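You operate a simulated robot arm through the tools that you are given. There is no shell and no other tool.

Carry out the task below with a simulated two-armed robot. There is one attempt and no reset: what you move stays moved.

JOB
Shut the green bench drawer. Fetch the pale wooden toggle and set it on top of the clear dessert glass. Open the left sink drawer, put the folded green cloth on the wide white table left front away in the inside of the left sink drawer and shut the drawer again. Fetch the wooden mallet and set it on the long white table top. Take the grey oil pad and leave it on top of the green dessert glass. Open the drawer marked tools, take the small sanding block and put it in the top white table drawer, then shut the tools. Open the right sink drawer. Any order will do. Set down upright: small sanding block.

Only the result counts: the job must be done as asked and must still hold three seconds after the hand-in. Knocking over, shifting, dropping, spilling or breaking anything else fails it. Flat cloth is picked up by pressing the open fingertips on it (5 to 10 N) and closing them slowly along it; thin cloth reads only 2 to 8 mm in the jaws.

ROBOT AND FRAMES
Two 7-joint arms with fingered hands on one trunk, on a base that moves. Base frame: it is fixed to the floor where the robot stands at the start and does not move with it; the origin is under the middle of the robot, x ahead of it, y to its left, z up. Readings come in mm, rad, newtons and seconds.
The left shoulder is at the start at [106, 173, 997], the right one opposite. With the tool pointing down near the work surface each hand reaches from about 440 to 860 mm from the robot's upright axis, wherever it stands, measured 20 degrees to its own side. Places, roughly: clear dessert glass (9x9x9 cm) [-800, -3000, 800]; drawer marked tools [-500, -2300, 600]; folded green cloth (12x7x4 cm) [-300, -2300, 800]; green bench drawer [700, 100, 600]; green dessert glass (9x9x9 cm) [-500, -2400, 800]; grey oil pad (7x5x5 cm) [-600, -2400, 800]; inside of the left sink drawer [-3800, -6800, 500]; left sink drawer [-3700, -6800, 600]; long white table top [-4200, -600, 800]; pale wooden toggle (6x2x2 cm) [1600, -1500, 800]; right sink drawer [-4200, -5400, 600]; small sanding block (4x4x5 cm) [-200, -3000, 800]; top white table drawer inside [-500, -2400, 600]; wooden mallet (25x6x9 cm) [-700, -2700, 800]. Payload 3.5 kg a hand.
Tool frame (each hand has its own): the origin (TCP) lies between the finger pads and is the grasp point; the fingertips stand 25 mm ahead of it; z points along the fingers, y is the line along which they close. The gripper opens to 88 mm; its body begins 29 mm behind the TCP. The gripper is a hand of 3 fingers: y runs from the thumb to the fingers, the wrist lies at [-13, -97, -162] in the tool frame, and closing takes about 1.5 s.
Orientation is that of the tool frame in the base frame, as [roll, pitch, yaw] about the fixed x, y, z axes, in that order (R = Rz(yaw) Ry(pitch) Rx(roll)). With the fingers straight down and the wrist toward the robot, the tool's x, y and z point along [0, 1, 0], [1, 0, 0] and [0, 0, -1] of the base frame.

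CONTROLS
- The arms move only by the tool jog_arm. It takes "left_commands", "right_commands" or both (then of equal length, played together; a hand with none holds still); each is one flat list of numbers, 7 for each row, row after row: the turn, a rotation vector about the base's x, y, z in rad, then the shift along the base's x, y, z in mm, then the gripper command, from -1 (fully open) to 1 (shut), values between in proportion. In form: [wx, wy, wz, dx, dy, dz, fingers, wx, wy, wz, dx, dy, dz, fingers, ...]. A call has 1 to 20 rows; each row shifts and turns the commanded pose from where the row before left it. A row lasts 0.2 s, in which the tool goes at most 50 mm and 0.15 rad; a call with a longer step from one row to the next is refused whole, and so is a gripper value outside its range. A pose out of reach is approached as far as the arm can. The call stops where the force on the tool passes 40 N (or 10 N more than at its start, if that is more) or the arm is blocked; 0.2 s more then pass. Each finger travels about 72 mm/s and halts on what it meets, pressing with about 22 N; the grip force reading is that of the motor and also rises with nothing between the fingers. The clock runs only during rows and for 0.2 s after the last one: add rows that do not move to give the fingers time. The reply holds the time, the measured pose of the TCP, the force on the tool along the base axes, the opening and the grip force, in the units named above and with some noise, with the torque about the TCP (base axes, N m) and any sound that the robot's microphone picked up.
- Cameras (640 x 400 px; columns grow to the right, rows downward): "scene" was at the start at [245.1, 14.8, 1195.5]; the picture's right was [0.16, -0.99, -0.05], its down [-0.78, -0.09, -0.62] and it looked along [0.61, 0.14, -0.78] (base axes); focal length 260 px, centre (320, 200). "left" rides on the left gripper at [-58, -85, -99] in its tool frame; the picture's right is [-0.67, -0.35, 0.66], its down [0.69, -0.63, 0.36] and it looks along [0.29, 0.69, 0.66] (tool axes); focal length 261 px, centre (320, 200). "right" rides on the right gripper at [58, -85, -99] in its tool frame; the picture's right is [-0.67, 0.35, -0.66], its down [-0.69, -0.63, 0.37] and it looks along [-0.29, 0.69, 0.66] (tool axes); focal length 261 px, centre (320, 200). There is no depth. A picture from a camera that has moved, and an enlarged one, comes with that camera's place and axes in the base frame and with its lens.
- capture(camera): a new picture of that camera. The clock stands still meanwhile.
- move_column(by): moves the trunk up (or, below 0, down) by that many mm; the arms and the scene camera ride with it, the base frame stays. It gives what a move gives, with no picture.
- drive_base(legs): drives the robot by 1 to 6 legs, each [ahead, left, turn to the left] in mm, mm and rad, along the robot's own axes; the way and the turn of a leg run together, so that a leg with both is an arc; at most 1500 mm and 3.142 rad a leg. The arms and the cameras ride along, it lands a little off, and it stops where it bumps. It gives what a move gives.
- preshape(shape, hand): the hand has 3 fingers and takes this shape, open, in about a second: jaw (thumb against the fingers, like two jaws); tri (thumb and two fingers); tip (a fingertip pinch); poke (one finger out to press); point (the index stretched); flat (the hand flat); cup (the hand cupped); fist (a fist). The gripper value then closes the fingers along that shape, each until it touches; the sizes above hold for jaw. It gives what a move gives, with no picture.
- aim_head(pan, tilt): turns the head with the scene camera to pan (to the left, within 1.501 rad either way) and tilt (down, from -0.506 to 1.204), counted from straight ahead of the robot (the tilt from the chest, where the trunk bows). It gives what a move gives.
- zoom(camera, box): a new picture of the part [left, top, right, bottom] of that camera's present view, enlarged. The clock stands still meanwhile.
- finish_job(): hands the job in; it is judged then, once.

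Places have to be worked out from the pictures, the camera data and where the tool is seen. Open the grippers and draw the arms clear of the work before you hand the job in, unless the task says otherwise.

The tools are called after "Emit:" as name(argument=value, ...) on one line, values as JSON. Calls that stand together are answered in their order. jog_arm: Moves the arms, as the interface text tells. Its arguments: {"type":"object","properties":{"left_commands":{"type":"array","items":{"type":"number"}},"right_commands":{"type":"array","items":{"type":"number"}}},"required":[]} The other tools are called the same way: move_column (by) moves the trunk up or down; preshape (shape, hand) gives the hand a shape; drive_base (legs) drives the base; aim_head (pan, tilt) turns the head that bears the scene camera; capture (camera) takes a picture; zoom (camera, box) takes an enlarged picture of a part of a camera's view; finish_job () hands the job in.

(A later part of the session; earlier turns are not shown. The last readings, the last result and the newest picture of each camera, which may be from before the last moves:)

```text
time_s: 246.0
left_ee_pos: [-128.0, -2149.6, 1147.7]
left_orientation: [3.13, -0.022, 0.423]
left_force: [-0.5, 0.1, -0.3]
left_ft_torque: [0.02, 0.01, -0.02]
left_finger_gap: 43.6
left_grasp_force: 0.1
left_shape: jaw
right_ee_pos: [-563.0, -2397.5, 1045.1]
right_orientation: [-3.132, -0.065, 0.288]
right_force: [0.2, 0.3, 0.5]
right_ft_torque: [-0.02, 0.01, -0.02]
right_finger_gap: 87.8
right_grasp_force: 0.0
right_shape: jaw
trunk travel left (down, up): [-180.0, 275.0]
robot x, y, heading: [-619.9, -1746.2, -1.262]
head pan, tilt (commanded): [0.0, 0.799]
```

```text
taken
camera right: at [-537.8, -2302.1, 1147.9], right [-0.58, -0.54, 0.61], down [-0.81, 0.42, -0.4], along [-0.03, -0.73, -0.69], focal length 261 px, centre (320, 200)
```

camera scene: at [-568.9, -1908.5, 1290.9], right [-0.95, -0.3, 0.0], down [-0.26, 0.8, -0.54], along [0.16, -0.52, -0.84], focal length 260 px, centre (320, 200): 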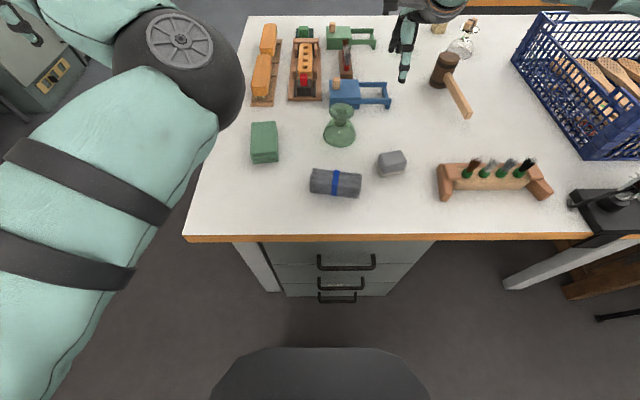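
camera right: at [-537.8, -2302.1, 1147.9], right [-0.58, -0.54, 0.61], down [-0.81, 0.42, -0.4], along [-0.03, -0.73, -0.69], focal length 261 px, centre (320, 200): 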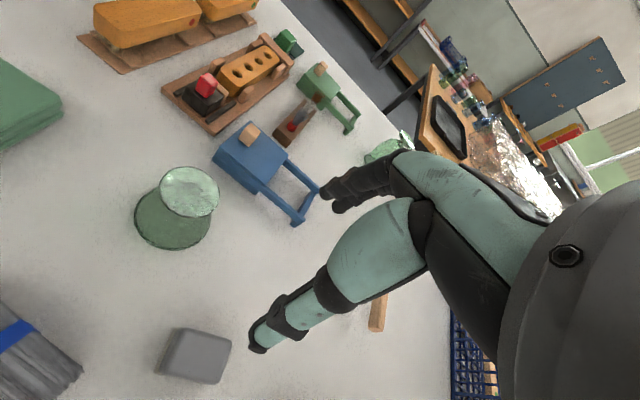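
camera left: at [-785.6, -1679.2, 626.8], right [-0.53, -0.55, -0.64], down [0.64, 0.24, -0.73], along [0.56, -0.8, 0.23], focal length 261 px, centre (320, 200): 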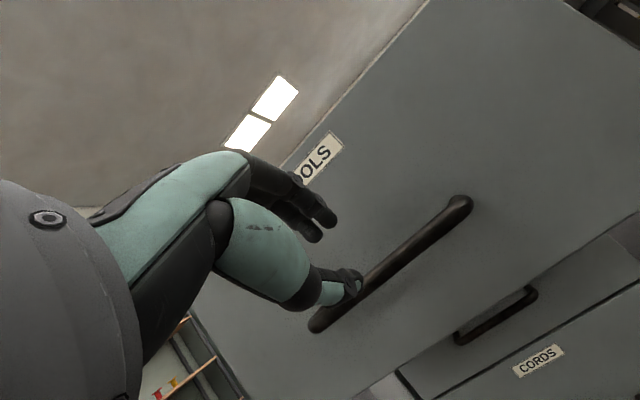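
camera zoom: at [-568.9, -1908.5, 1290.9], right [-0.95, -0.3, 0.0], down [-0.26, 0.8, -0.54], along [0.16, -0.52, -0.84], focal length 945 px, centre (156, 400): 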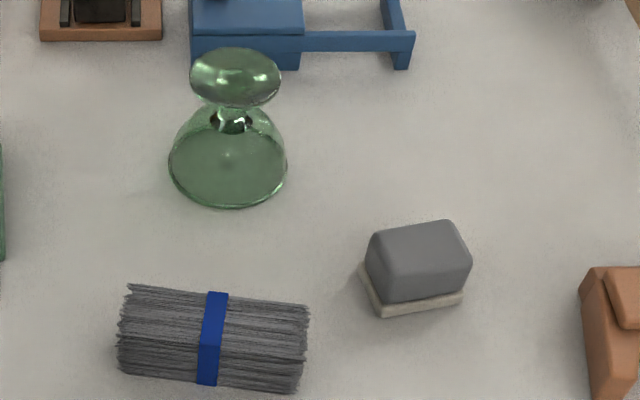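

The pad's long axis is turned about 16° from the table edge; its centre is near (-605, -2374), and the green glass is near (-456, -2450). I'll align the right hand over the pad with a matching yaw.

Emit:
jog_arm(right_commands=[-0.0093, 0.02, 0.102, -14, 8, 0, -1, -0.0093, 0.02, 0.102, -14, 8, 0, -1, -0.0093, 0.02, 0.102, -14, 7.5, 0, -1, 0, 0, 0, 0, 0, -40, -1, 0, 0, 0, 0, 0, -40, -1, 0, 0, 0, 0, 0, -40, -1, 0, 0, 0, 0, 0, 0, -1])

Emit:
capture(camera="right")

Emit:
zoom(camera="scene", box=[300, 90, 430, 200])

```text
time_s: 247.6
left_ee_pos: [-127.6, -2148.3, 1149.8]
left_orientation: [3.128, -0.021, 0.423]
left_force: [1.3, -0.5, -0.3]
left_ft_torque: [0.0, -0.02, -0.04]
left_finger_gap: 43.6
left_grasp_force: 0.0
left_shape: jaw
right_ee_pos: [-604.1, -2371.4, 924.3]
right_orientation: [-3.129, 0.0, 0.594]
right_force: [0.1, 1.0, -1.1]
right_ft_torque: [-0.03, 0.0, 0.02]
right_finger_gap: 87.9
right_grasp_force: 0.1
right_shape: jaw
trunk travel left (down, up): [-180.0, 275.0]
robot x, y, heading: [-618.9, -1743.5, -1.263]
head pan, tilt (commanded): [0.0, 0.799]
```

```text
taken
camera right: at [-603.2, -2271.0, 1024.0], right [-0.36, -0.67, 0.65], down [-0.92, 0.14, -0.36], along [0.15, -0.73, -0.67], focal length 261 px, centre (320, 200)
```

right: 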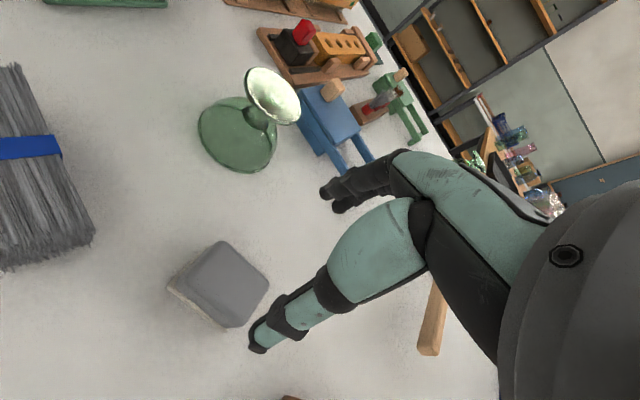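

```text
3.64 times, centred on (365, 145) of scene
camera zoom: at [-568.9, -1907.8, 1291.0], right [-0.95, -0.3, 0.0], down [-0.26, 0.8, -0.54], along [0.16, -0.52, -0.84], focal length 945 px, centre (156, 400)
```

zoom: 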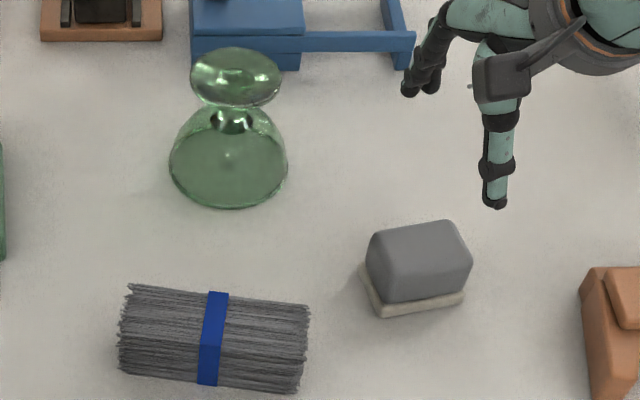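

I'll zoom in the hand view to refine the pad centre and rotation.

Emit:
zoom(camera="right", box=[140, 210, 340, 350])

```text
2.86 times, centred on (240, 280) of right
camera zoom: at [-603.2, -2271.0, 1024.0], right [-0.36, -0.67, 0.65], down [-0.92, 0.14, -0.36], along [0.15, -0.73, -0.67], focal length 745 px, centre (549, -29)
```

zoom: 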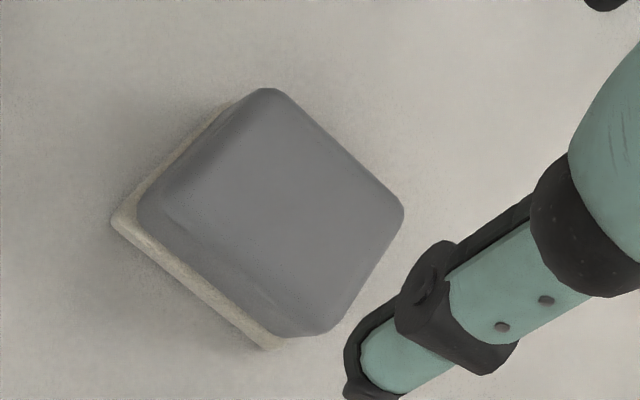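

The pad's base edge in the hand view puts its centre within 3 mm of the TCP. I'll nudge 3 mm and descend to straddle it.

Emit:
jog_arm(right_commands=[0, 0, 0, 0, 3.6, -30, -1, 0, 0, 0, 0, 0, -30, -1, 0, 0, 0, 0, 0, -20, -1, 0, 0, 0, 0, 0, -14, -1, 0, 0, 0, 0, 0, 0, -1])

Emit:
capture(camera="right")

Emit:
zoom(camera="scene", box=[330, 110, 450, 210])

```text
time_s: 248.8
left_ee_pos: [-127.3, -2148.7, 1149.3]
left_orientation: [3.128, -0.021, 0.423]
left_force: [-0.1, -0.6, -1.1]
left_ft_torque: [-0.02, -0.01, 0.0]
left_finger_gap: 43.9
left_grasp_force: 0.1
left_shape: jaw
right_ee_pos: [-605.4, -2369.6, 829.8]
right_orientation: [-3.131, -0.002, 0.596]
right_force: [0.6, 0.3, -0.3]
right_ft_torque: [0.01, 0.03, 0.0]
right_finger_gap: 87.5
right_grasp_force: 0.0
right_shape: jaw
trunk travel left (down, up): [-180.0, 275.0]
robot x, y, heading: [-622.7, -1748.5, -1.268]
head pan, tilt (commanded): [0.0, 0.799]
```

```text
taken
camera right: at [-603.8, -2267.4, 930.2], right [-0.36, -0.67, 0.65], down [-0.92, 0.14, -0.36], along [0.15, -0.73, -0.67], focal length 261 px, centre (320, 200)
```

right: 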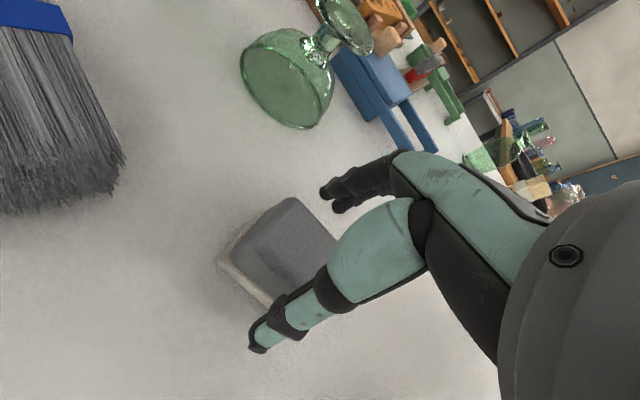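

```text
4.00 times, centred on (390, 160) of scene
camera zoom: at [-569.0, -1907.9, 1291.0], right [-0.95, -0.3, 0.0], down [-0.26, 0.8, -0.54], along [0.16, -0.52, -0.84], focal length 1039 px, centre (40, 360)
```

zoom: 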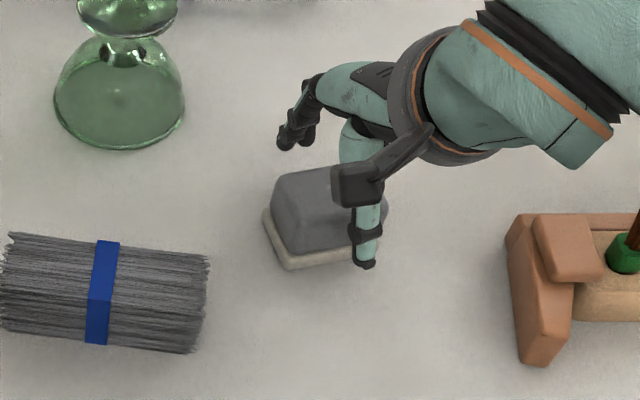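

The hand straddles the pad and the grip axis passes through its centre. I'll descend 14 mm and close.

Emit:
jog_arm(right_commands=[0, 0, 0, 0, 0, -7, -1, 0, 0, 0, 0, 0, -7, -1, 0, 0, 0, 0, 0, 0, -0.5, 0, 0, 0, 0, 0, 0, -0.2, 0, 0, 0, 0, 0, 0, 0, 0, 0, 0, 0, 0, 0, 0.2, 0, 0, 0, 0, 0, 0, 0.5, 0, 0, 0, 0, 0, 0, 1, 0, 0, 0, 0, 0, 0, 1])

Emit:
zoom(camera="scene", box=[330, 110, 450, 210])

Emit:
capture(camera="right")

```text
time_s: 250.8
left_ee_pos: [-126.6, -2148.2, 1149.3]
left_orientation: [3.128, -0.021, 0.422]
left_force: [0.0, -0.3, -0.2]
left_ft_torque: [0.02, 0.0, 0.01]
left_finger_gap: 43.9
left_grasp_force: 0.1
left_shape: jaw
right_ee_pos: [-605.6, -2369.2, 815.7]
right_orientation: [-3.131, 0.0, 0.594]
right_force: [-0.3, -0.1, -0.2]
right_ft_torque: [0.01, 0.02, 0.02]
right_finger_gap: 40.4
right_grasp_force: 21.7
right_shape: jaw
trunk travel left (down, up): [-180.0, 275.0]
robot x, y, heading: [-617.4, -1742.2, -1.266]
head pan, tilt (commanded): [0.0, 0.799]
```

```text
4.00 times, centred on (390, 160) of scene
camera zoom: at [-569.0, -1908.2, 1290.9], right [-0.95, -0.3, 0.0], down [-0.26, 0.8, -0.54], along [0.16, -0.52, -0.84], focal length 1039 px, centre (40, 360)
```

zoom: 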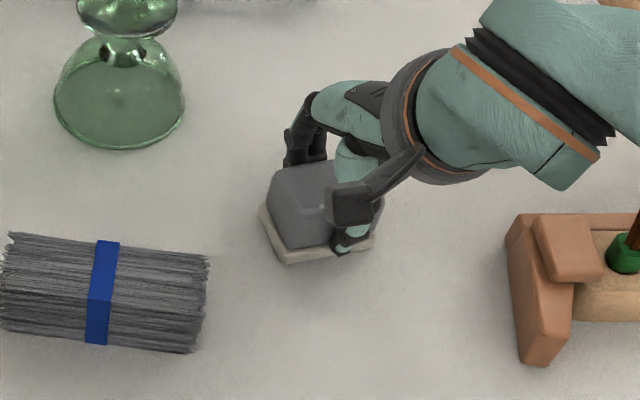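

```text
taken
camera right: at [-604.0, -2267.8, 916.4], right [-0.36, -0.67, 0.65], down [-0.92, 0.14, -0.36], along [0.15, -0.73, -0.67], focal length 261 px, centre (320, 200)
```

right: 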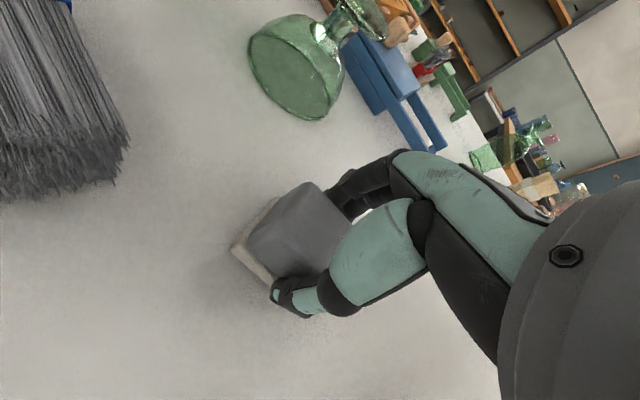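

The pad is gripped at 40 mm. I'll lift it to z≈960 and carry it over the green glass.

Emit:
jog_arm(right_commands=[0, 0, 0, 0, 0, 10, 1, 0, 0, 0, 0, 0, 25, 1, 0, 0, 0, 0, 0, 40, 1, 0, 0, 0, 0, 0, 40, 1, 0, 0, 0, 0, 0, 30, 1, 0, 0, 0, 30, -16, 0, 1, 0, 0, 0, 30, -16, 0, 1, 0, 0, 0, 30, -16, 0, 1, 0, 0, 0, 30, -16, 0, 1, 0, 0, 0, 29, -17, 0, 1, 0, 0, 0, 0, 0, 0, 1])

Emit:
capture(camera="right")

Emit:
zoom(camera="scene", box=[270, 60, 410, 180])

```text
time_s: 253.2
left_ee_pos: [-127.5, -2148.2, 1150.5]
left_orientation: [3.128, -0.023, 0.423]
left_force: [-1.1, 0.0, -0.2]
left_ft_torque: [-0.02, -0.02, 0.03]
left_finger_gap: 43.8
left_grasp_force: 0.1
left_shape: jaw
right_ee_pos: [-456.4, -2447.9, 961.3]
right_orientation: [-3.132, -0.002, 0.595]
right_force: [0.4, 0.0, -0.7]
right_ft_torque: [-0.01, 0.02, -0.02]
right_finger_gap: 40.4
right_grasp_force: 22.0
right_shape: jaw
trunk travel left (down, up): [-180.0, 275.0]
robot x, y, heading: [-621.5, -1743.3, -1.26]
head pan, tilt (commanded): [0.0, 0.799]
```

```text
taken
camera right: at [-455.5, -2347.9, 1062.4], right [-0.36, -0.67, 0.65], down [-0.92, 0.14, -0.36], along [0.15, -0.73, -0.67], focal length 261 px, centre (320, 200)
```

right: 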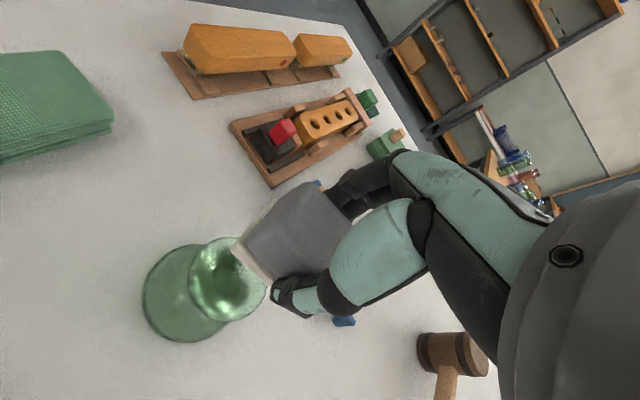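

```text
3.33 times, centred on (340, 120) of scene
camera zoom: at [-569.8, -1908.1, 1291.0], right [-0.95, -0.3, 0.0], down [-0.26, 0.8, -0.54], along [0.17, -0.52, -0.84], focal length 866 px, centre (253, 467)
```

zoom: 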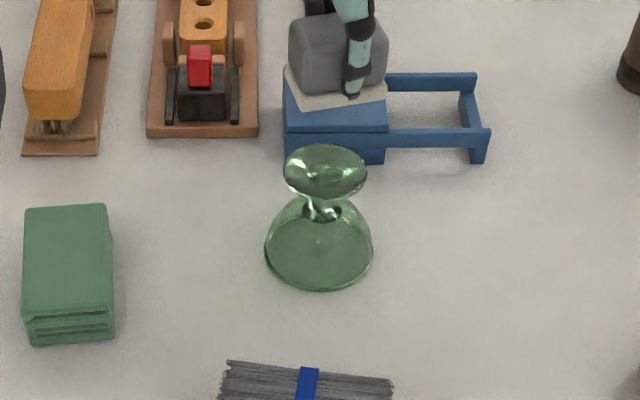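

The hand view says the disc centre is about 12 mm nearer and 6 mm left of the TCP. I'll shift accordingly, lower to about 10 mm above the disc, and check visually.

Emit:
jog_arm(right_commands=[0, 0, 0, 2.3, 13.6, -10, 1, 0, 0, 0, 0, 0, -20, 1, 0, 0, 0, 0, 0, -20, 1, 0, 0, 0, 0, 0, 0, 1])

Emit:
zoom(camera="scene", box=[290, 80, 390, 160])

Emit:
zoom(camera="right", box=[160, 150, 360, 310])

```text
time_s: 254.2
left_ee_pos: [-125.7, -2149.7, 1149.8]
left_orientation: [3.127, -0.021, 0.422]
left_force: [0.4, 0.4, 0.2]
left_ft_torque: [-0.02, -0.01, 0.0]
left_finger_gap: 43.6
left_grasp_force: 0.1
left_shape: jaw
right_ee_pos: [-454.2, -2435.5, 911.1]
right_orientation: [-3.129, 0.0, 0.596]
right_force: [0.2, 0.7, -1.3]
right_ft_torque: [-0.03, -0.03, 0.01]
right_finger_gap: 40.1
right_grasp_force: 22.3
right_shape: jaw
trunk travel left (down, up): [-180.0, 275.0]
robot x, y, heading: [-623.5, -1747.2, -1.262]
head pan, tilt (commanded): [0.0, 0.799]
```

```text
5.00 times, centred on (340, 120) of scene
camera zoom: at [-569.0, -1907.9, 1291.0], right [-0.95, -0.3, 0.0], down [-0.26, 0.8, -0.54], along [0.16, -0.52, -0.84], focal length 1299 px, centre (220, 600)
```

zoom: 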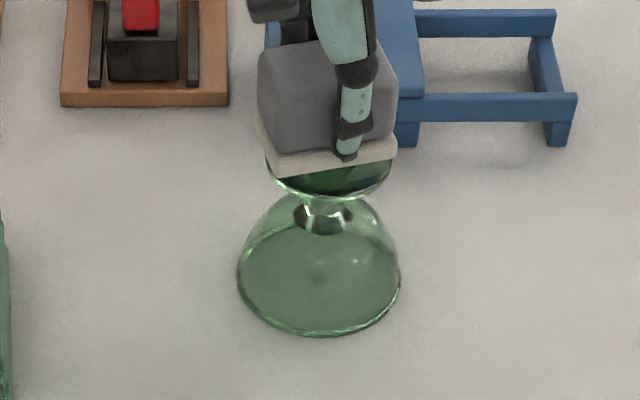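

```text
2.50 times, centred on (260, 230) of right
camera zoom: at [-452.8, -2334.7, 1011.4], right [-0.36, -0.67, 0.65], down [-0.92, 0.14, -0.36], along [0.15, -0.73, -0.67], focal length 652 px, centre (470, 125)
```

zoom: 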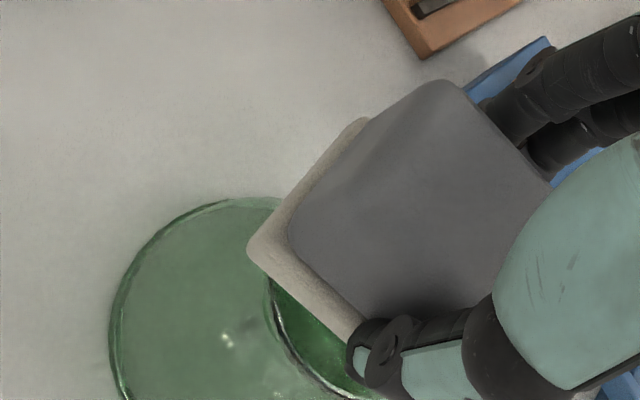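

Both views now agree the pad should come about 11 mm nearer and 6 mm right. I'll apply that and recheck.

Emit:
jog_arm(right_commands=[0, 0, 0, -4.6, 4.5, 0, 1, 0, 0, 0, -4.6, 4.4, 0, 1, 0, 0, 0, 0, 0, -4, 1, 0, 0, 0, 0, 0, 0, 1])

Emit:
zoom(camera="scene", box=[290, 80, 390, 160])

Emit:
zoom(camera="right", box=[160, 150, 360, 310])

```text
time_s: 255.2
left_ee_pos: [-126.4, -2148.8, 1150.0]
left_orientation: [3.127, -0.02, 0.422]
left_force: [0.5, -0.1, 0.1]
left_ft_torque: [0.0, 0.02, 0.03]
left_finger_gap: 44.0
left_grasp_force: 0.0
left_shape: jaw
right_ee_pos: [-463.7, -2427.9, 906.2]
right_orientation: [-3.132, 0.0, 0.595]
right_force: [-0.1, -0.2, -1.3]
right_ft_torque: [0.01, 0.0, 0.03]
right_finger_gap: 40.0
right_grasp_force: 22.3
right_shape: jaw
trunk travel left (down, up): [-180.0, 275.0]
robot x, y, heading: [-620.8, -1746.2, -1.264]
head pan, tilt (commanded): [0.0, 0.799]
```

```text
5.00 times, centred on (340, 120) of scene
camera zoom: at [-569.0, -1908.2, 1290.9], right [-0.95, -0.3, 0.0], down [-0.26, 0.8, -0.54], along [0.16, -0.52, -0.84], focal length 1299 px, centre (220, 600)
```

zoom: 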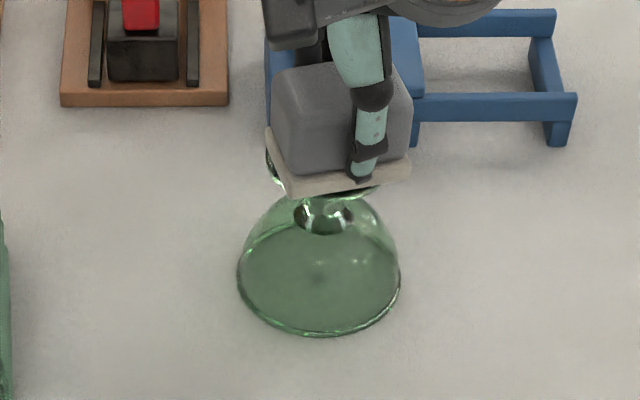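

```text
2.50 times, centred on (260, 230) of right
camera zoom: at [-462.2, -2326.3, 1007.5], right [-0.36, -0.67, 0.65], down [-0.92, 0.14, -0.36], along [0.15, -0.73, -0.67], focal length 652 px, centre (470, 125)
```

zoom: 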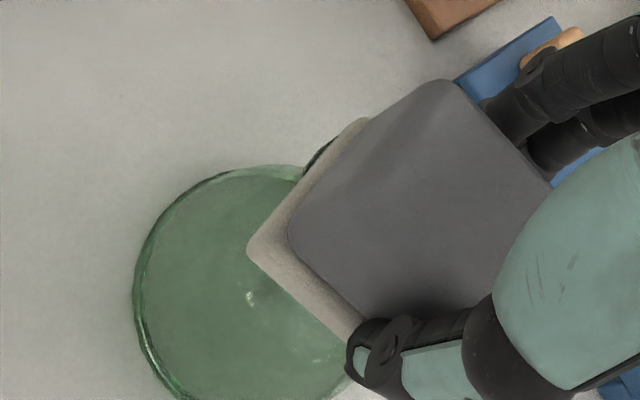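

Nearly centred; a final 3 mm tweak, then I'll descend in small steps to contact.

Emit:
jog_arm(right_commands=[0, 0, 0, 1.5, 2.5, -2, 1, 0, 0, 0, 0, 0, -2, 1, 0, 0, 0, 0, 0, 0, 1])

Emit:
jog_arm(right_commands=[0, 0, 0, 0, 0, -1.5, 1, 0, 0, 0, 0, 0, -1, 1, 0, 0, 0, 0, 0, 0, 1])

```text
time_s: 256.0
left_ee_pos: [-127.3, -2148.4, 1149.5]
left_orientation: [3.128, -0.022, 0.423]
left_force: [-0.1, 0.5, -0.4]
left_ft_torque: [-0.02, -0.02, -0.01]
left_finger_gap: 43.4
left_grasp_force: 0.1
left_shape: jaw
right_ee_pos: [-462.4, -2425.2, 903.9]
right_orientation: [-3.13, 0.0, 0.596]
right_force: [-0.2, -0.2, -0.9]
right_ft_torque: [-0.01, -0.03, 0.02]
right_finger_gap: 40.0
right_grasp_force: 21.7
right_shape: jaw
trunk travel left (down, up): [-180.0, 275.0]
robot x, y, heading: [-621.2, -1746.1, -1.263]
head pan, tilt (commanded): [0.0, 0.799]
```

```text
time_s: 256.8
left_ee_pos: [-127.3, -2148.7, 1149.9]
left_orientation: [3.127, -0.022, 0.423]
left_force: [0.0, 0.8, 0.5]
left_ft_torque: [0.01, 0.01, 0.0]
left_finger_gap: 43.7
left_grasp_force: 0.1
left_shape: jaw
right_ee_pos: [-461.9, -2424.3, 900.4]
right_orientation: [-3.13, 0.0, 0.594]
right_force: [0.8, -0.9, -0.5]
right_ft_torque: [-0.04, 0.0, 0.0]
right_finger_gap: 39.9
right_grasp_force: 21.9
right_shape: jaw
trunk travel left (down, up): [-180.0, 275.0]
robot x, y, heading: [-623.1, -1744.7, -1.262]
head pan, tilt (commanded): [0.0, 0.799]
```

Emit:
jog_arm(right_commands=[0, 0, 0, 0, 0, -1.5, 1, 0, 0, 0, 0, 0, 0, 1])

Emit:
jog_arm(right_commands=[0, 0, 0, 0, 0, -1.5, 1, 0, 0, 0, 0, 0, 0, 1])

Emit:
zoom(camera="scene", box=[290, 80, 390, 160])

```text
time_s: 257.4
left_ee_pos: [-127.6, -2147.2, 1150.5]
left_orientation: [3.127, -0.02, 0.423]
left_force: [-0.1, 1.0, 0.2]
left_ft_torque: [0.01, 0.01, 0.0]
left_finger_gap: 43.9
left_grasp_force: 0.0
left_shape: jaw
right_ee_pos: [-462.7, -2424.3, 899.4]
right_orientation: [-3.131, 0.0, 0.595]
right_force: [0.0, -0.8, 2.2]
right_ft_torque: [-0.02, -0.02, 0.05]
right_finger_gap: 40.0
right_grasp_force: 21.8
right_shape: jaw
trunk travel left (down, up): [-180.0, 275.0]
robot x, y, heading: [-620.9, -1747.3, -1.262]
head pan, tilt (commanded): [0.0, 0.799]
```

```text
time_s: 258.0
left_ee_pos: [-127.1, -2147.0, 1150.2]
left_orientation: [3.125, -0.022, 0.421]
left_force: [0.2, 0.4, -0.1]
left_ft_torque: [0.01, 0.0, -0.01]
left_finger_gap: 43.9
left_grasp_force: 0.1
left_shape: jaw
right_ee_pos: [-461.6, -2425.0, 898.7]
right_orientation: [-3.132, 0.0, 0.596]
right_force: [1.4, -2.0, 8.2]
right_ft_torque: [-0.06, -0.06, 0.0]
right_finger_gap: 40.0
right_grasp_force: 22.5
right_shape: jaw
trunk travel left (down, up): [-180.0, 275.0]
robot x, y, heading: [-620.2, -1742.1, -1.263]
head pan, tilt (commanded): [0.0, 0.799]
```

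```text
5.00 times, centred on (340, 120) of scene
camera zoom: at [-569.2, -1907.0, 1291.2], right [-0.95, -0.3, 0.0], down [-0.26, 0.8, -0.54], along [0.16, -0.52, -0.84], focal length 1299 px, centre (220, 600)
```

zoom: 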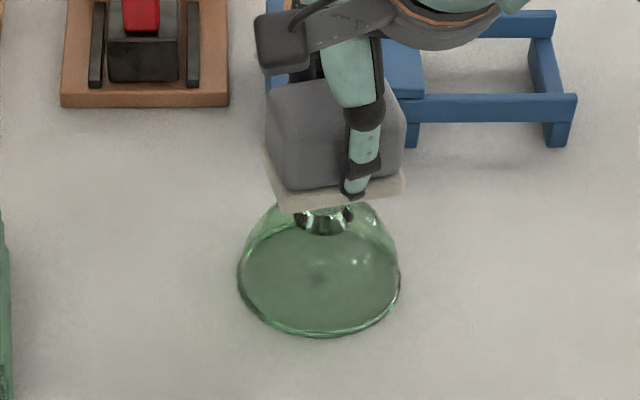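

Contact at 8 N with the pad centred on the disc. I'll release slowly.

Emit:
jog_arm(right_commands=[0, 0, 0, 0, 0, 0.5, 0.1, 0, 0, 0, 0, 0, 0, 0.05, 0, 0, 0, 0, 0, 0, 0, 0, 0, 0, 0, 0, 0, -0.1, 0, 0, 0, 0, 0, 0, -0.25, 0, 0, 0, 0, 0, 0, -0.4, 0, 0, 0, 0, 0, 0, -0.4])

Emit:
zoom(camera="scene", box=[290, 80, 390, 160])

Emit:
zoom(camera="right", box=[160, 150, 360, 310])

```text
time_s: 259.6
left_ee_pos: [-125.2, -2148.0, 1149.4]
left_orientation: [3.129, -0.022, 0.423]
left_force: [0.9, -0.9, 0.1]
left_ft_torque: [-0.02, 0.04, 0.03]
left_finger_gap: 43.9
left_grasp_force: 0.0
left_shape: jaw
right_ee_pos: [-462.6, -2425.6, 898.1]
right_orientation: [-3.132, 0.0, 0.597]
right_force: [-0.7, 0.0, -0.9]
right_ft_torque: [0.02, -0.02, -0.02]
right_finger_gap: 61.0
right_grasp_force: 0.2
right_shape: jaw
trunk travel left (down, up): [-180.0, 275.0]
robot x, y, heading: [-621.5, -1746.3, -1.261]
head pan, tilt (commanded): [0.0, 0.799]
```

```text
5.00 times, centred on (340, 120) of scene
camera zoom: at [-568.9, -1908.1, 1290.9], right [-0.95, -0.3, 0.0], down [-0.26, 0.8, -0.54], along [0.16, -0.52, -0.84], focal length 1299 px, centre (220, 600)
```

zoom: 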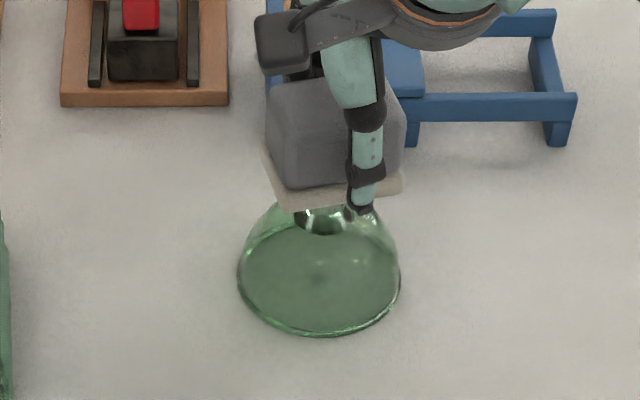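

```text
2.50 times, centred on (260, 230) of right
camera zoom: at [-460.4, -2324.1, 998.4], right [-0.36, -0.67, 0.65], down [-0.92, 0.14, -0.36], along [0.15, -0.73, -0.67], focal length 652 px, centre (470, 125)
```

zoom: 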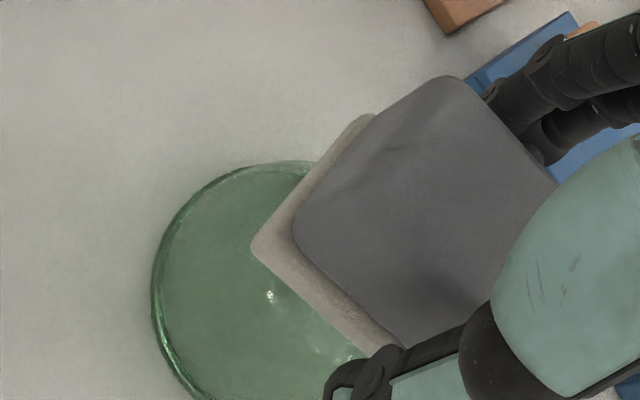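

The pad rests steadily. I'll open fully and lift straight up.

Emit:
jog_arm(right_commands=[0, 0, 0, 0, 0, 0, -0.8, 0, 0, 0, 0, 0, 0, -1, 0, 0, 0, 0, 0, 8, -1, 0, 0, 0, 0, 0, 15, -1, 0, 0, 0, 0, 0, 30, -1, 0, 0, 0, 0, 0, 40, -1, 0, 0, 0, 0, 0, 40, -1])

Emit:
capture(camera="scene")

```text
time_s: 261.2
left_ee_pos: [-126.1, -2148.0, 1149.6]
left_orientation: [3.126, -0.02, 0.423]
left_force: [-0.7, 0.7, -0.2]
left_ft_torque: [0.01, 0.0, 0.03]
left_finger_gap: 43.9
left_grasp_force: 0.0
left_shape: jaw
right_ee_pos: [-462.2, -2424.5, 1031.4]
right_orientation: [-3.132, -0.001, 0.595]
right_force: [0.3, -0.6, 0.7]
right_ft_torque: [0.01, -0.02, -0.03]
right_finger_gap: 87.8
right_grasp_force: 0.0
right_shape: jaw
trunk travel left (down, up): [-180.0, 275.0]
robot x, y, heading: [-623.1, -1744.1, -1.259]
head pan, tilt (commanded): [0.0, 0.799]
```

```text
taken
camera scene: at [-568.9, -1907.3, 1291.1], right [-0.95, -0.3, 0.0], down [-0.26, 0.8, -0.54], along [0.16, -0.52, -0.84], focal length 260 px, centre (320, 200)
```

scene: 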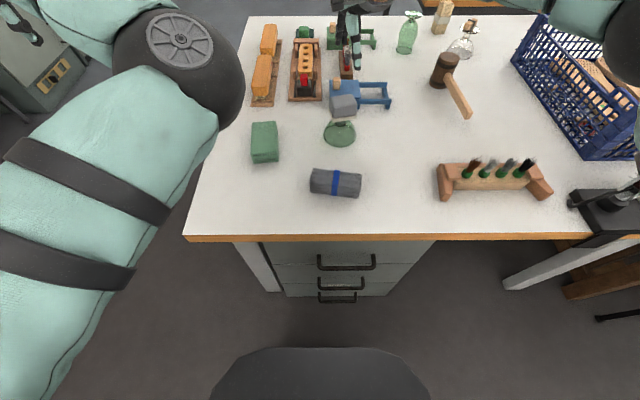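

The pad sits on the green glass. Now the mallet: I'll zoom to see how its handle lies.

Emit:
zoom(camera="scene", box=[410, 20, 510, 130])

Emit:
zoom(camera="scene", box=[230, 100, 390, 220])

```text
3.64 times, centred on (460, 75) of scene
camera zoom: at [-568.9, -1907.3, 1291.1], right [-0.95, -0.3, 0.0], down [-0.26, 0.8, -0.54], along [0.16, -0.52, -0.84], focal length 945 px, centre (-189, 654)
```

zoom: 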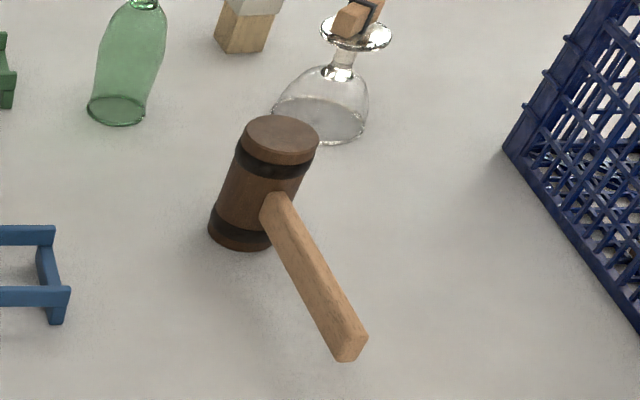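

```text
3.33 times, centred on (310, 160) of scene
camera zoom: at [-568.9, -1907.3, 1291.1], right [-0.95, -0.3, 0.0], down [-0.26, 0.8, -0.54], along [0.16, -0.52, -0.84], focal length 866 px, centre (353, 333)
```

zoom: 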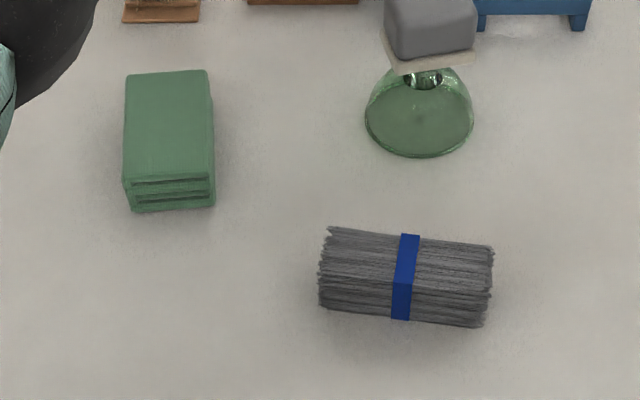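

The mallet stands on its head with the handle toward me; I'll grip the head from above. The robot needs to be nearer and lower, so first I'll raise the right hand and square its yaw.

Emit:
jog_arm(right_commands=[0, 0, -0.14, 0, 0, 45, -1, 0, 0, -0.14, 0, 0, 45, -1, 0, 0, 0, 0, 0, 20, -1])

Emit:
drive_base(legs=[[0, -220, 0], [105, 0, 0]])

Emit:
capture(camera="scene")

```text
time_s: 262.0
left_ee_pos: [-126.6, -2148.3, 1149.5]
left_orientation: [3.127, -0.021, 0.422]
left_force: [-0.5, -0.1, -0.6]
left_ft_torque: [-0.02, -0.02, 0.01]
left_finger_gap: 43.7
left_grasp_force: 0.0
left_shape: jaw
right_ee_pos: [-462.6, -2424.6, 1141.1]
right_orientation: [-3.13, 0.003, 0.315]
right_force: [-0.6, -0.6, 0.5]
right_ft_torque: [0.0, 0.0, 0.01]
right_finger_gap: 87.5
right_grasp_force: 0.1
right_shape: jaw
trunk travel left (down, up): [-180.0, 275.0]
robot x, y, heading: [-617.7, -1746.7, -1.264]
head pan, tilt (commanded): [0.0, 0.799]
```

```text
time_s: 264.5
left_ee_pos: [-303.8, -2315.0, 1149.6]
left_orientation: [3.128, -0.022, 0.424]
left_force: [-0.6, 0.2, -0.4]
left_ft_torque: [-0.01, 0.03, 0.02]
left_finger_gap: 43.6
left_grasp_force: 0.0
left_shape: jaw
right_ee_pos: [-638.1, -2590.9, 1141.1]
right_orientation: [-3.131, -0.001, 0.314]
right_force: [0.2, -0.4, -0.5]
right_ft_torque: [0.02, 0.03, -0.01]
right_finger_gap: 87.8
right_grasp_force: 0.0
right_shape: jaw
trunk travel left (down, up): [-180.0, 275.0]
robot x, y, heading: [-795.4, -1912.9, -1.266]
head pan, tilt (commanded): [0.0, 0.799]
```

```text
taken
camera scene: at [-745.5, -2074.4, 1291.1], right [-0.95, -0.3, 0.0], down [-0.26, 0.8, -0.54], along [0.16, -0.52, -0.84], focal length 260 px, centre (320, 200)
```

scene: 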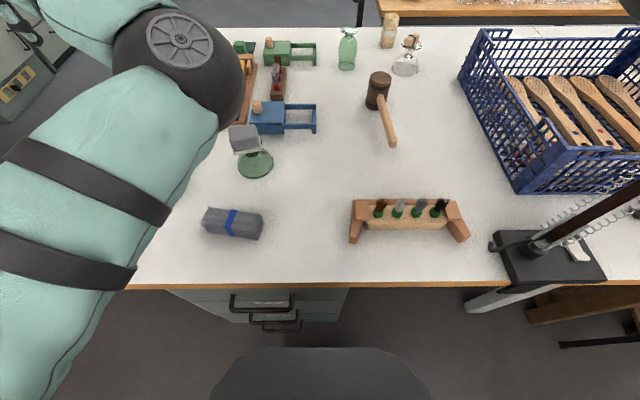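

Position reached, about 1350 along and 310 mm from the table edge. I'll lower the trunk 180 mm to gain reach (both hands stay above the items).

Emit:
move_column(by=-180)

Emit:
aim_head(pan=-0.2, tilt=0.5)

Emit:
capture(camera="scene")

Emit:
capture(camera="right")

```text
time_s: 265.6
left_ee_pos: [-278.3, -2313.8, 971.4]
left_orientation: [-2.969, -0.067, 0.474]
left_force: [-0.5, -0.5, -0.5]
left_ft_torque: [0.0, 0.01, -0.03]
left_finger_gap: 43.8
left_grasp_force: 0.0
left_shape: jaw
right_ee_pos: [-634.3, -2602.1, 1027.7]
right_orientation: [-3.108, -0.001, 0.314]
right_force: [-0.4, -0.7, 0.8]
right_ft_torque: [0.02, 0.03, 0.01]
right_finger_gap: 87.6
right_grasp_force: 0.0
right_shape: jaw
trunk travel left (down, up): [-85.0, 369.0]
robot x, y, heading: [-797.6, -1906.6, -1.262]
head pan, tilt (commanded): [0.0, 0.799]
stopped: the arm was blocked; the commanded pose is now the measured one
```

```text
time_s: 266.4
left_ee_pos: [-279.5, -2309.3, 979.5]
left_orientation: [-2.976, -0.065, 0.475]
left_force: [0.3, 0.1, 0.3]
left_ft_torque: [-0.02, 0.01, -0.04]
left_finger_gap: 43.8
left_grasp_force: 0.1
left_shape: jaw
right_ee_pos: [-635.7, -2596.6, 1034.4]
right_orientation: [-3.115, 0.0, 0.314]
right_force: [-0.5, 0.3, -0.6]
right_ft_torque: [0.01, -0.01, -0.01]
right_finger_gap: 87.8
right_grasp_force: 0.0
right_shape: jaw
trunk travel left (down, up): [-85.0, 369.0]
robot x, y, heading: [-795.3, -1911.3, -1.266]
head pan, tilt (commanded): [-0.201, 0.499]
```

```text
taken
camera scene: at [-734.9, -2166.2, 1179.3], right [-0.99, -0.12, 0.07], down [-0.14, 0.74, -0.66], along [0.03, -0.66, -0.75], focal length 260 px, centre (320, 200)
```

scene: 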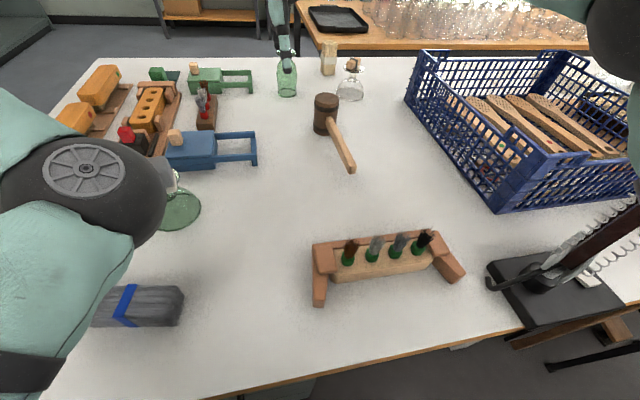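

```text
taken
camera right: at [-606.4, -2501.0, 1136.3], right [-0.52, -0.56, 0.65], down [-0.85, 0.4, -0.35], along [-0.06, -0.73, -0.68], focal length 261 px, centre (320, 200)
```

right: 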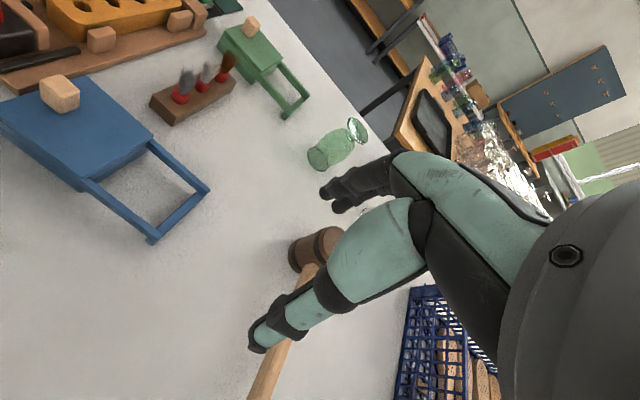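

The trunk stopped because an arm was blocked, and the left elbow hangs close to the green glass. I'll look closely at the left side before moving anything.

Emit:
aim_head(pan=0.45, tilt=0.7)

Emit:
capture(camera="scene")

Emit:
capture(camera="left")

```text
time_s: 267.4
left_ee_pos: [-279.5, -2308.5, 978.4]
left_orientation: [-2.976, -0.065, 0.473]
left_force: [0.2, -0.8, 1.2]
left_ft_torque: [-0.03, -0.02, -0.01]
left_finger_gap: 44.0
left_grasp_force: 0.1
left_shape: jaw
right_ee_pos: [-637.2, -2596.1, 1034.7]
right_orientation: [-3.114, 0.0, 0.313]
right_force: [0.0, -1.5, -0.2]
right_ft_torque: [0.0, -0.02, 0.0]
right_finger_gap: 87.9
right_grasp_force: 0.1
right_shape: jaw
trunk travel left (down, up): [-85.0, 369.0]
robot x, y, heading: [-796.6, -1908.3, -1.261]
head pan, tilt (commanded): [0.45, 0.7]
```

```text
taken
camera scene: at [-687.9, -2132.8, 1167.0], right [-0.73, -0.66, -0.15], down [-0.51, 0.69, -0.51], along [0.44, -0.3, -0.84], focal length 260 px, centre (320, 200)
```

scene: 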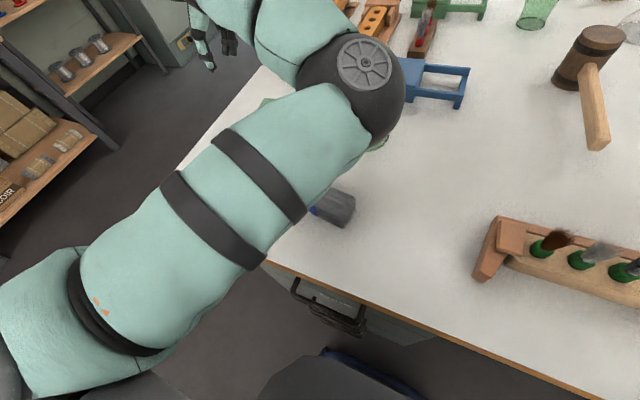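

```text
taken
camera left: at [-368.4, -2277.9, 1085.7], right [-0.77, 0.11, -0.63], down [0.31, 0.93, -0.21], along [0.56, -0.36, -0.75], focal length 261 px, centre (320, 200)
```

left: 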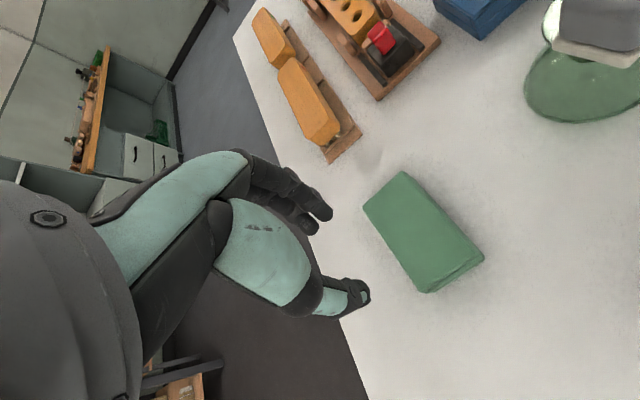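

The pad is still on the glass and the left elbow is roughly 50 mm above it. I'll raise the left hand a little to lift that elbow, in small steps.

Emit:
jog_arm(left_commands=[0, 0, 0, 5, 5, 15, 0, 0, 0, 0, 5, 5, 15, 0, 0, 0, 0, 5, 5, 20, 0, 0, 0, 0, 5, 5, 20, 0])

Emit:
capture(camera="scene")

```text
time_s: 268.4
left_ee_pos: [-258.1, -2288.1, 1044.1]
left_orientation: [-2.964, -0.073, 0.477]
left_force: [-0.5, -0.3, -0.9]
left_ft_torque: [0.02, 0.01, 0.02]
left_finger_gap: 44.2
left_grasp_force: 0.1
left_shape: jaw
right_ee_pos: [-637.1, -2595.6, 1034.4]
right_orientation: [-3.115, 0.0, 0.314]
right_force: [-0.1, -0.2, -0.2]
right_ft_torque: [0.02, -0.01, 0.03]
right_finger_gap: 87.6
right_grasp_force: 0.0
right_shape: jaw
trunk travel left (down, up): [-85.0, 369.0]
robot x, y, heading: [-798.4, -1912.9, -1.266]
head pan, tilt (commanded): [0.45, 0.7]
```

```text
taken
camera scene: at [-687.9, -2132.2, 1167.2], right [-0.73, -0.66, -0.15], down [-0.51, 0.69, -0.51], along [0.44, -0.3, -0.84], focal length 260 px, centre (320, 200)
```

scene: 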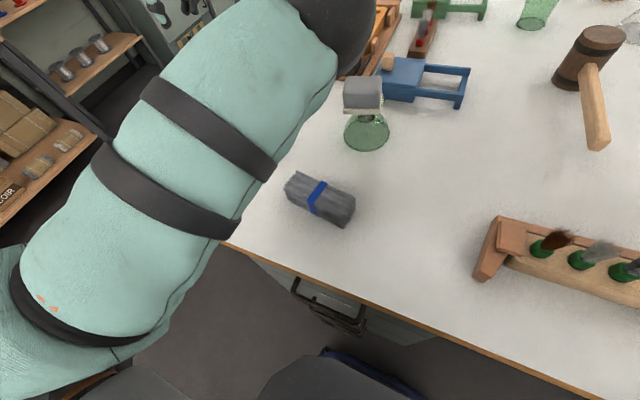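

The elbow is clear now. I'll move the base ahead 30 mm and bring the right hand above the mallet head.

Emit:
drive_base(legs=[[30, 0, 0]])

Emit:
aim_head(pan=-0.2, tilt=0.5)

Emit:
zoom(camera="scene", box=[270, 40, 400, 190])

```text
time_s: 269.3
left_ee_pos: [-249.5, -2314.0, 1045.9]
left_orientation: [-2.973, -0.065, 0.478]
left_force: [0.6, -0.9, -0.2]
left_ft_torque: [0.02, 0.03, 0.0]
left_finger_gap: 43.7
left_grasp_force: 0.1
left_shape: jaw
right_ee_pos: [-627.3, -2624.1, 1035.9]
right_orientation: [-3.117, 0.0, 0.317]
right_force: [-0.7, 0.1, -0.3]
right_ft_torque: [0.03, 0.02, -0.03]
right_finger_gap: 87.4
right_grasp_force: 0.0
right_shape: jaw
trunk travel left (down, up): [-85.0, 369.0]
robot x, y, heading: [-787.8, -1940.3, -1.26]
head pan, tilt (commanded): [0.45, 0.7]
```

```text
time_s: 270.3
left_ee_pos: [-248.3, -2315.4, 1044.4]
left_orientation: [-2.969, -0.065, 0.481]
left_force: [0.3, 0.1, 0.2]
left_ft_torque: [-0.02, -0.01, -0.04]
left_finger_gap: 43.9
left_grasp_force: 0.1
left_shape: jaw
right_ee_pos: [-627.4, -2623.9, 1033.6]
right_orientation: [-3.114, -0.001, 0.316]
right_force: [0.5, 0.1, 0.0]
right_ft_torque: [0.01, 0.0, -0.01]
right_finger_gap: 87.6
right_grasp_force: 0.1
right_shape: jaw
trunk travel left (down, up): [-85.0, 369.0]
robot x, y, heading: [-786.7, -1942.1, -1.257]
head pan, tilt (commanded): [-0.201, 0.499]
```

```text
2.67 times, centred on (335, 115) of scene
camera zoom: at [-725.7, -2194.9, 1179.2], right [-0.99, -0.12, 0.07], down [-0.14, 0.74, -0.66], along [0.03, -0.66, -0.75], focal length 693 px, centre (280, 427)
```

zoom: 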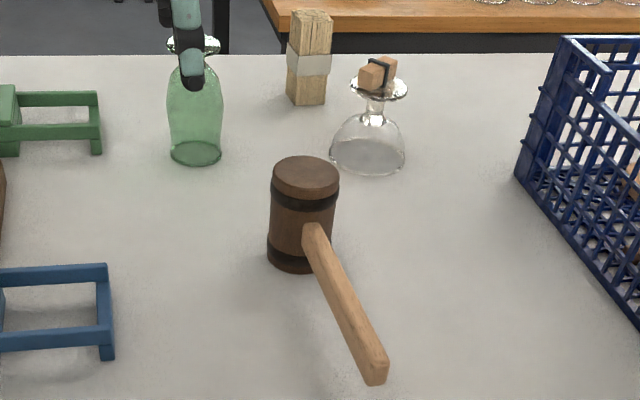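

The mallet head is at about (-697, -2763), 809 mm ahead and 169 mm right. I'll move the open right hand above it at z≈960.

Emit:
jog_arm(right_commands=[0, 0, 0, -14, -27.8, -14.6, -1, 0, 0, 0, -14, -27.8, -14.6, -1, 0, 0, 0, -14, -27.8, -14.6, -1, 0, 0, 0, -14, -27.8, -14.6, -1, 0, 0, 0, -14, -27.8, -14.6, -1, 0, 0, 0, 0, 0, 0, -1])

Emit:
capture(camera="right")

Emit:
zoom(camera="scene", box=[270, 20, 400, 170])

```text
time_s: 271.7
left_ee_pos: [-248.5, -2315.6, 1045.5]
left_orientation: [-2.968, -0.064, 0.481]
left_force: [0.3, 1.3, 0.4]
left_ft_torque: [-0.02, 0.01, 0.01]
left_finger_gap: 43.9
left_grasp_force: 0.1
left_shape: jaw
right_ee_pos: [-680.6, -2727.4, 981.0]
right_orientation: [-3.117, -0.001, 0.313]
right_force: [-0.4, -0.3, 0.0]
right_ft_torque: [-0.01, -0.03, 0.01]
right_finger_gap: 87.8
right_grasp_force: 0.1
right_shape: jaw
right hand out of reach, approached as far as the arm can: row 4, 5
trunk travel left (down, up): [-85.0, 369.0]
robot x, y, heading: [-790.1, -1941.2, -1.262]
head pan, tilt (commanded): [-0.201, 0.499]
```

```text
taken
camera right: at [-649.1, -2631.7, 1082.2], right [-0.52, -0.55, 0.65], down [-0.85, 0.4, -0.35], along [-0.06, -0.73, -0.68], focal length 261 px, centre (320, 200)
```

right: 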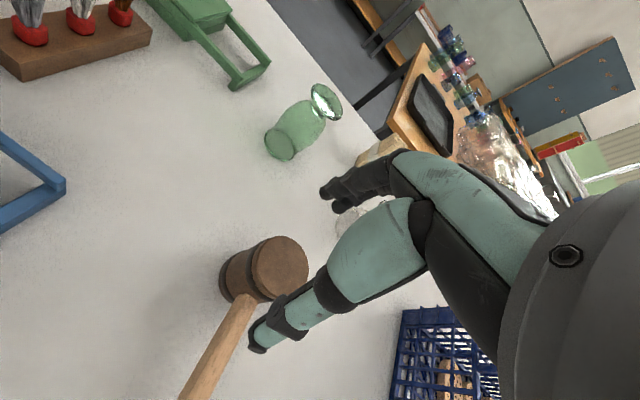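

```text
2.67 times, centred on (335, 95) of scene
camera zoom: at [-725.6, -2195.3, 1179.1], right [-0.99, -0.12, 0.07], down [-0.14, 0.74, -0.66], along [0.03, -0.66, -0.75], focal length 693 px, centre (280, 480)
```

zoom: 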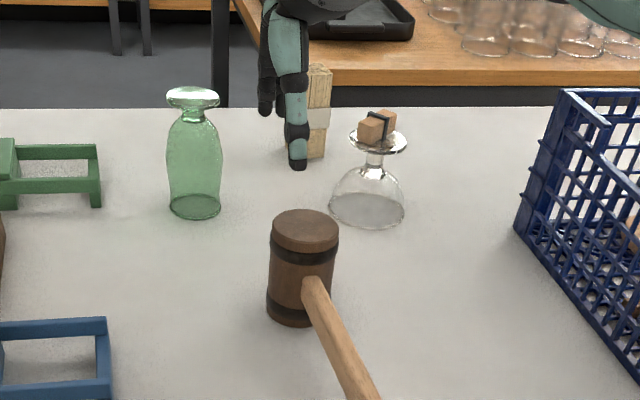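

The hand is about 30 mm short at this height. A slight 0.2 rad forward tilt gives the missing reach; I'll tilt and come down to just above the head's top.

Emit:
jog_arm(right_commands=[-0.107, -0.035, 0, 0, 0, -20, -1, -0.107, -0.035, 0, -3, -6, -20, -1, 0, 0, 0, -6, -14, -20, -1, 0, 0, 0, -7, -15, -15, -1, 0, 0, 0, 0, 0, 0, -1])

Emit:
capture(camera="right")

Emit:
zoom(camera="scene", box=[270, 20, 400, 170])

```text
time_s: 272.9
left_ee_pos: [-248.0, -2315.0, 1046.1]
left_orientation: [-2.971, -0.063, 0.482]
left_force: [-0.8, -0.3, 0.7]
left_ft_torque: [0.02, 0.04, -0.03]
left_finger_gap: 43.7
left_grasp_force: 0.0
left_shape: jaw
right_ee_pos: [-695.7, -2761.3, 906.2]
right_orientation: [2.944, 0.0, 0.317]
right_force: [-0.6, -0.7, 0.5]
right_ft_torque: [-0.05, 0.04, 0.02]
right_finger_gap: 87.9
right_grasp_force: 0.0
right_shape: jaw
trunk travel left (down, up): [-85.0, 369.0]
robot x, y, heading: [-788.4, -1943.2, -1.263]
head pan, tilt (commanded): [-0.201, 0.499]
```

```text
taken
camera right: at [-671.8, -2646.2, 986.7], right [-0.57, -0.41, 0.71], down [-0.82, 0.31, -0.48], along [-0.02, -0.86, -0.51], focal length 261 px, centre (320, 200)
```

right: 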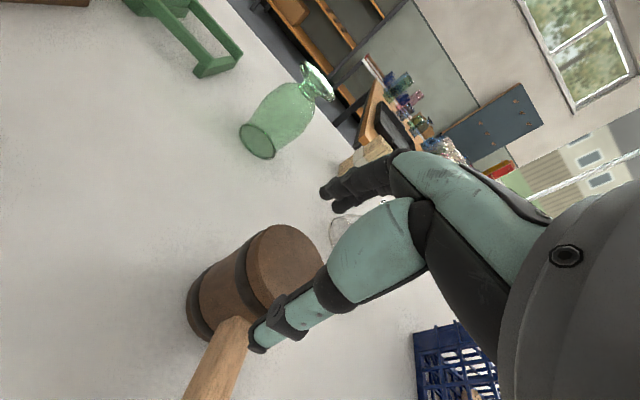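

```text
2.67 times, centred on (335, 95) of scene
camera zoom: at [-725.7, -2194.6, 1179.3], right [-0.99, -0.12, 0.07], down [-0.14, 0.74, -0.66], along [0.03, -0.66, -0.75], focal length 693 px, centre (280, 480)
```

zoom: 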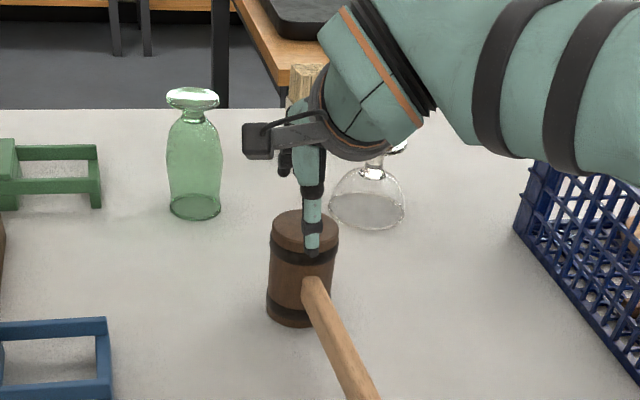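

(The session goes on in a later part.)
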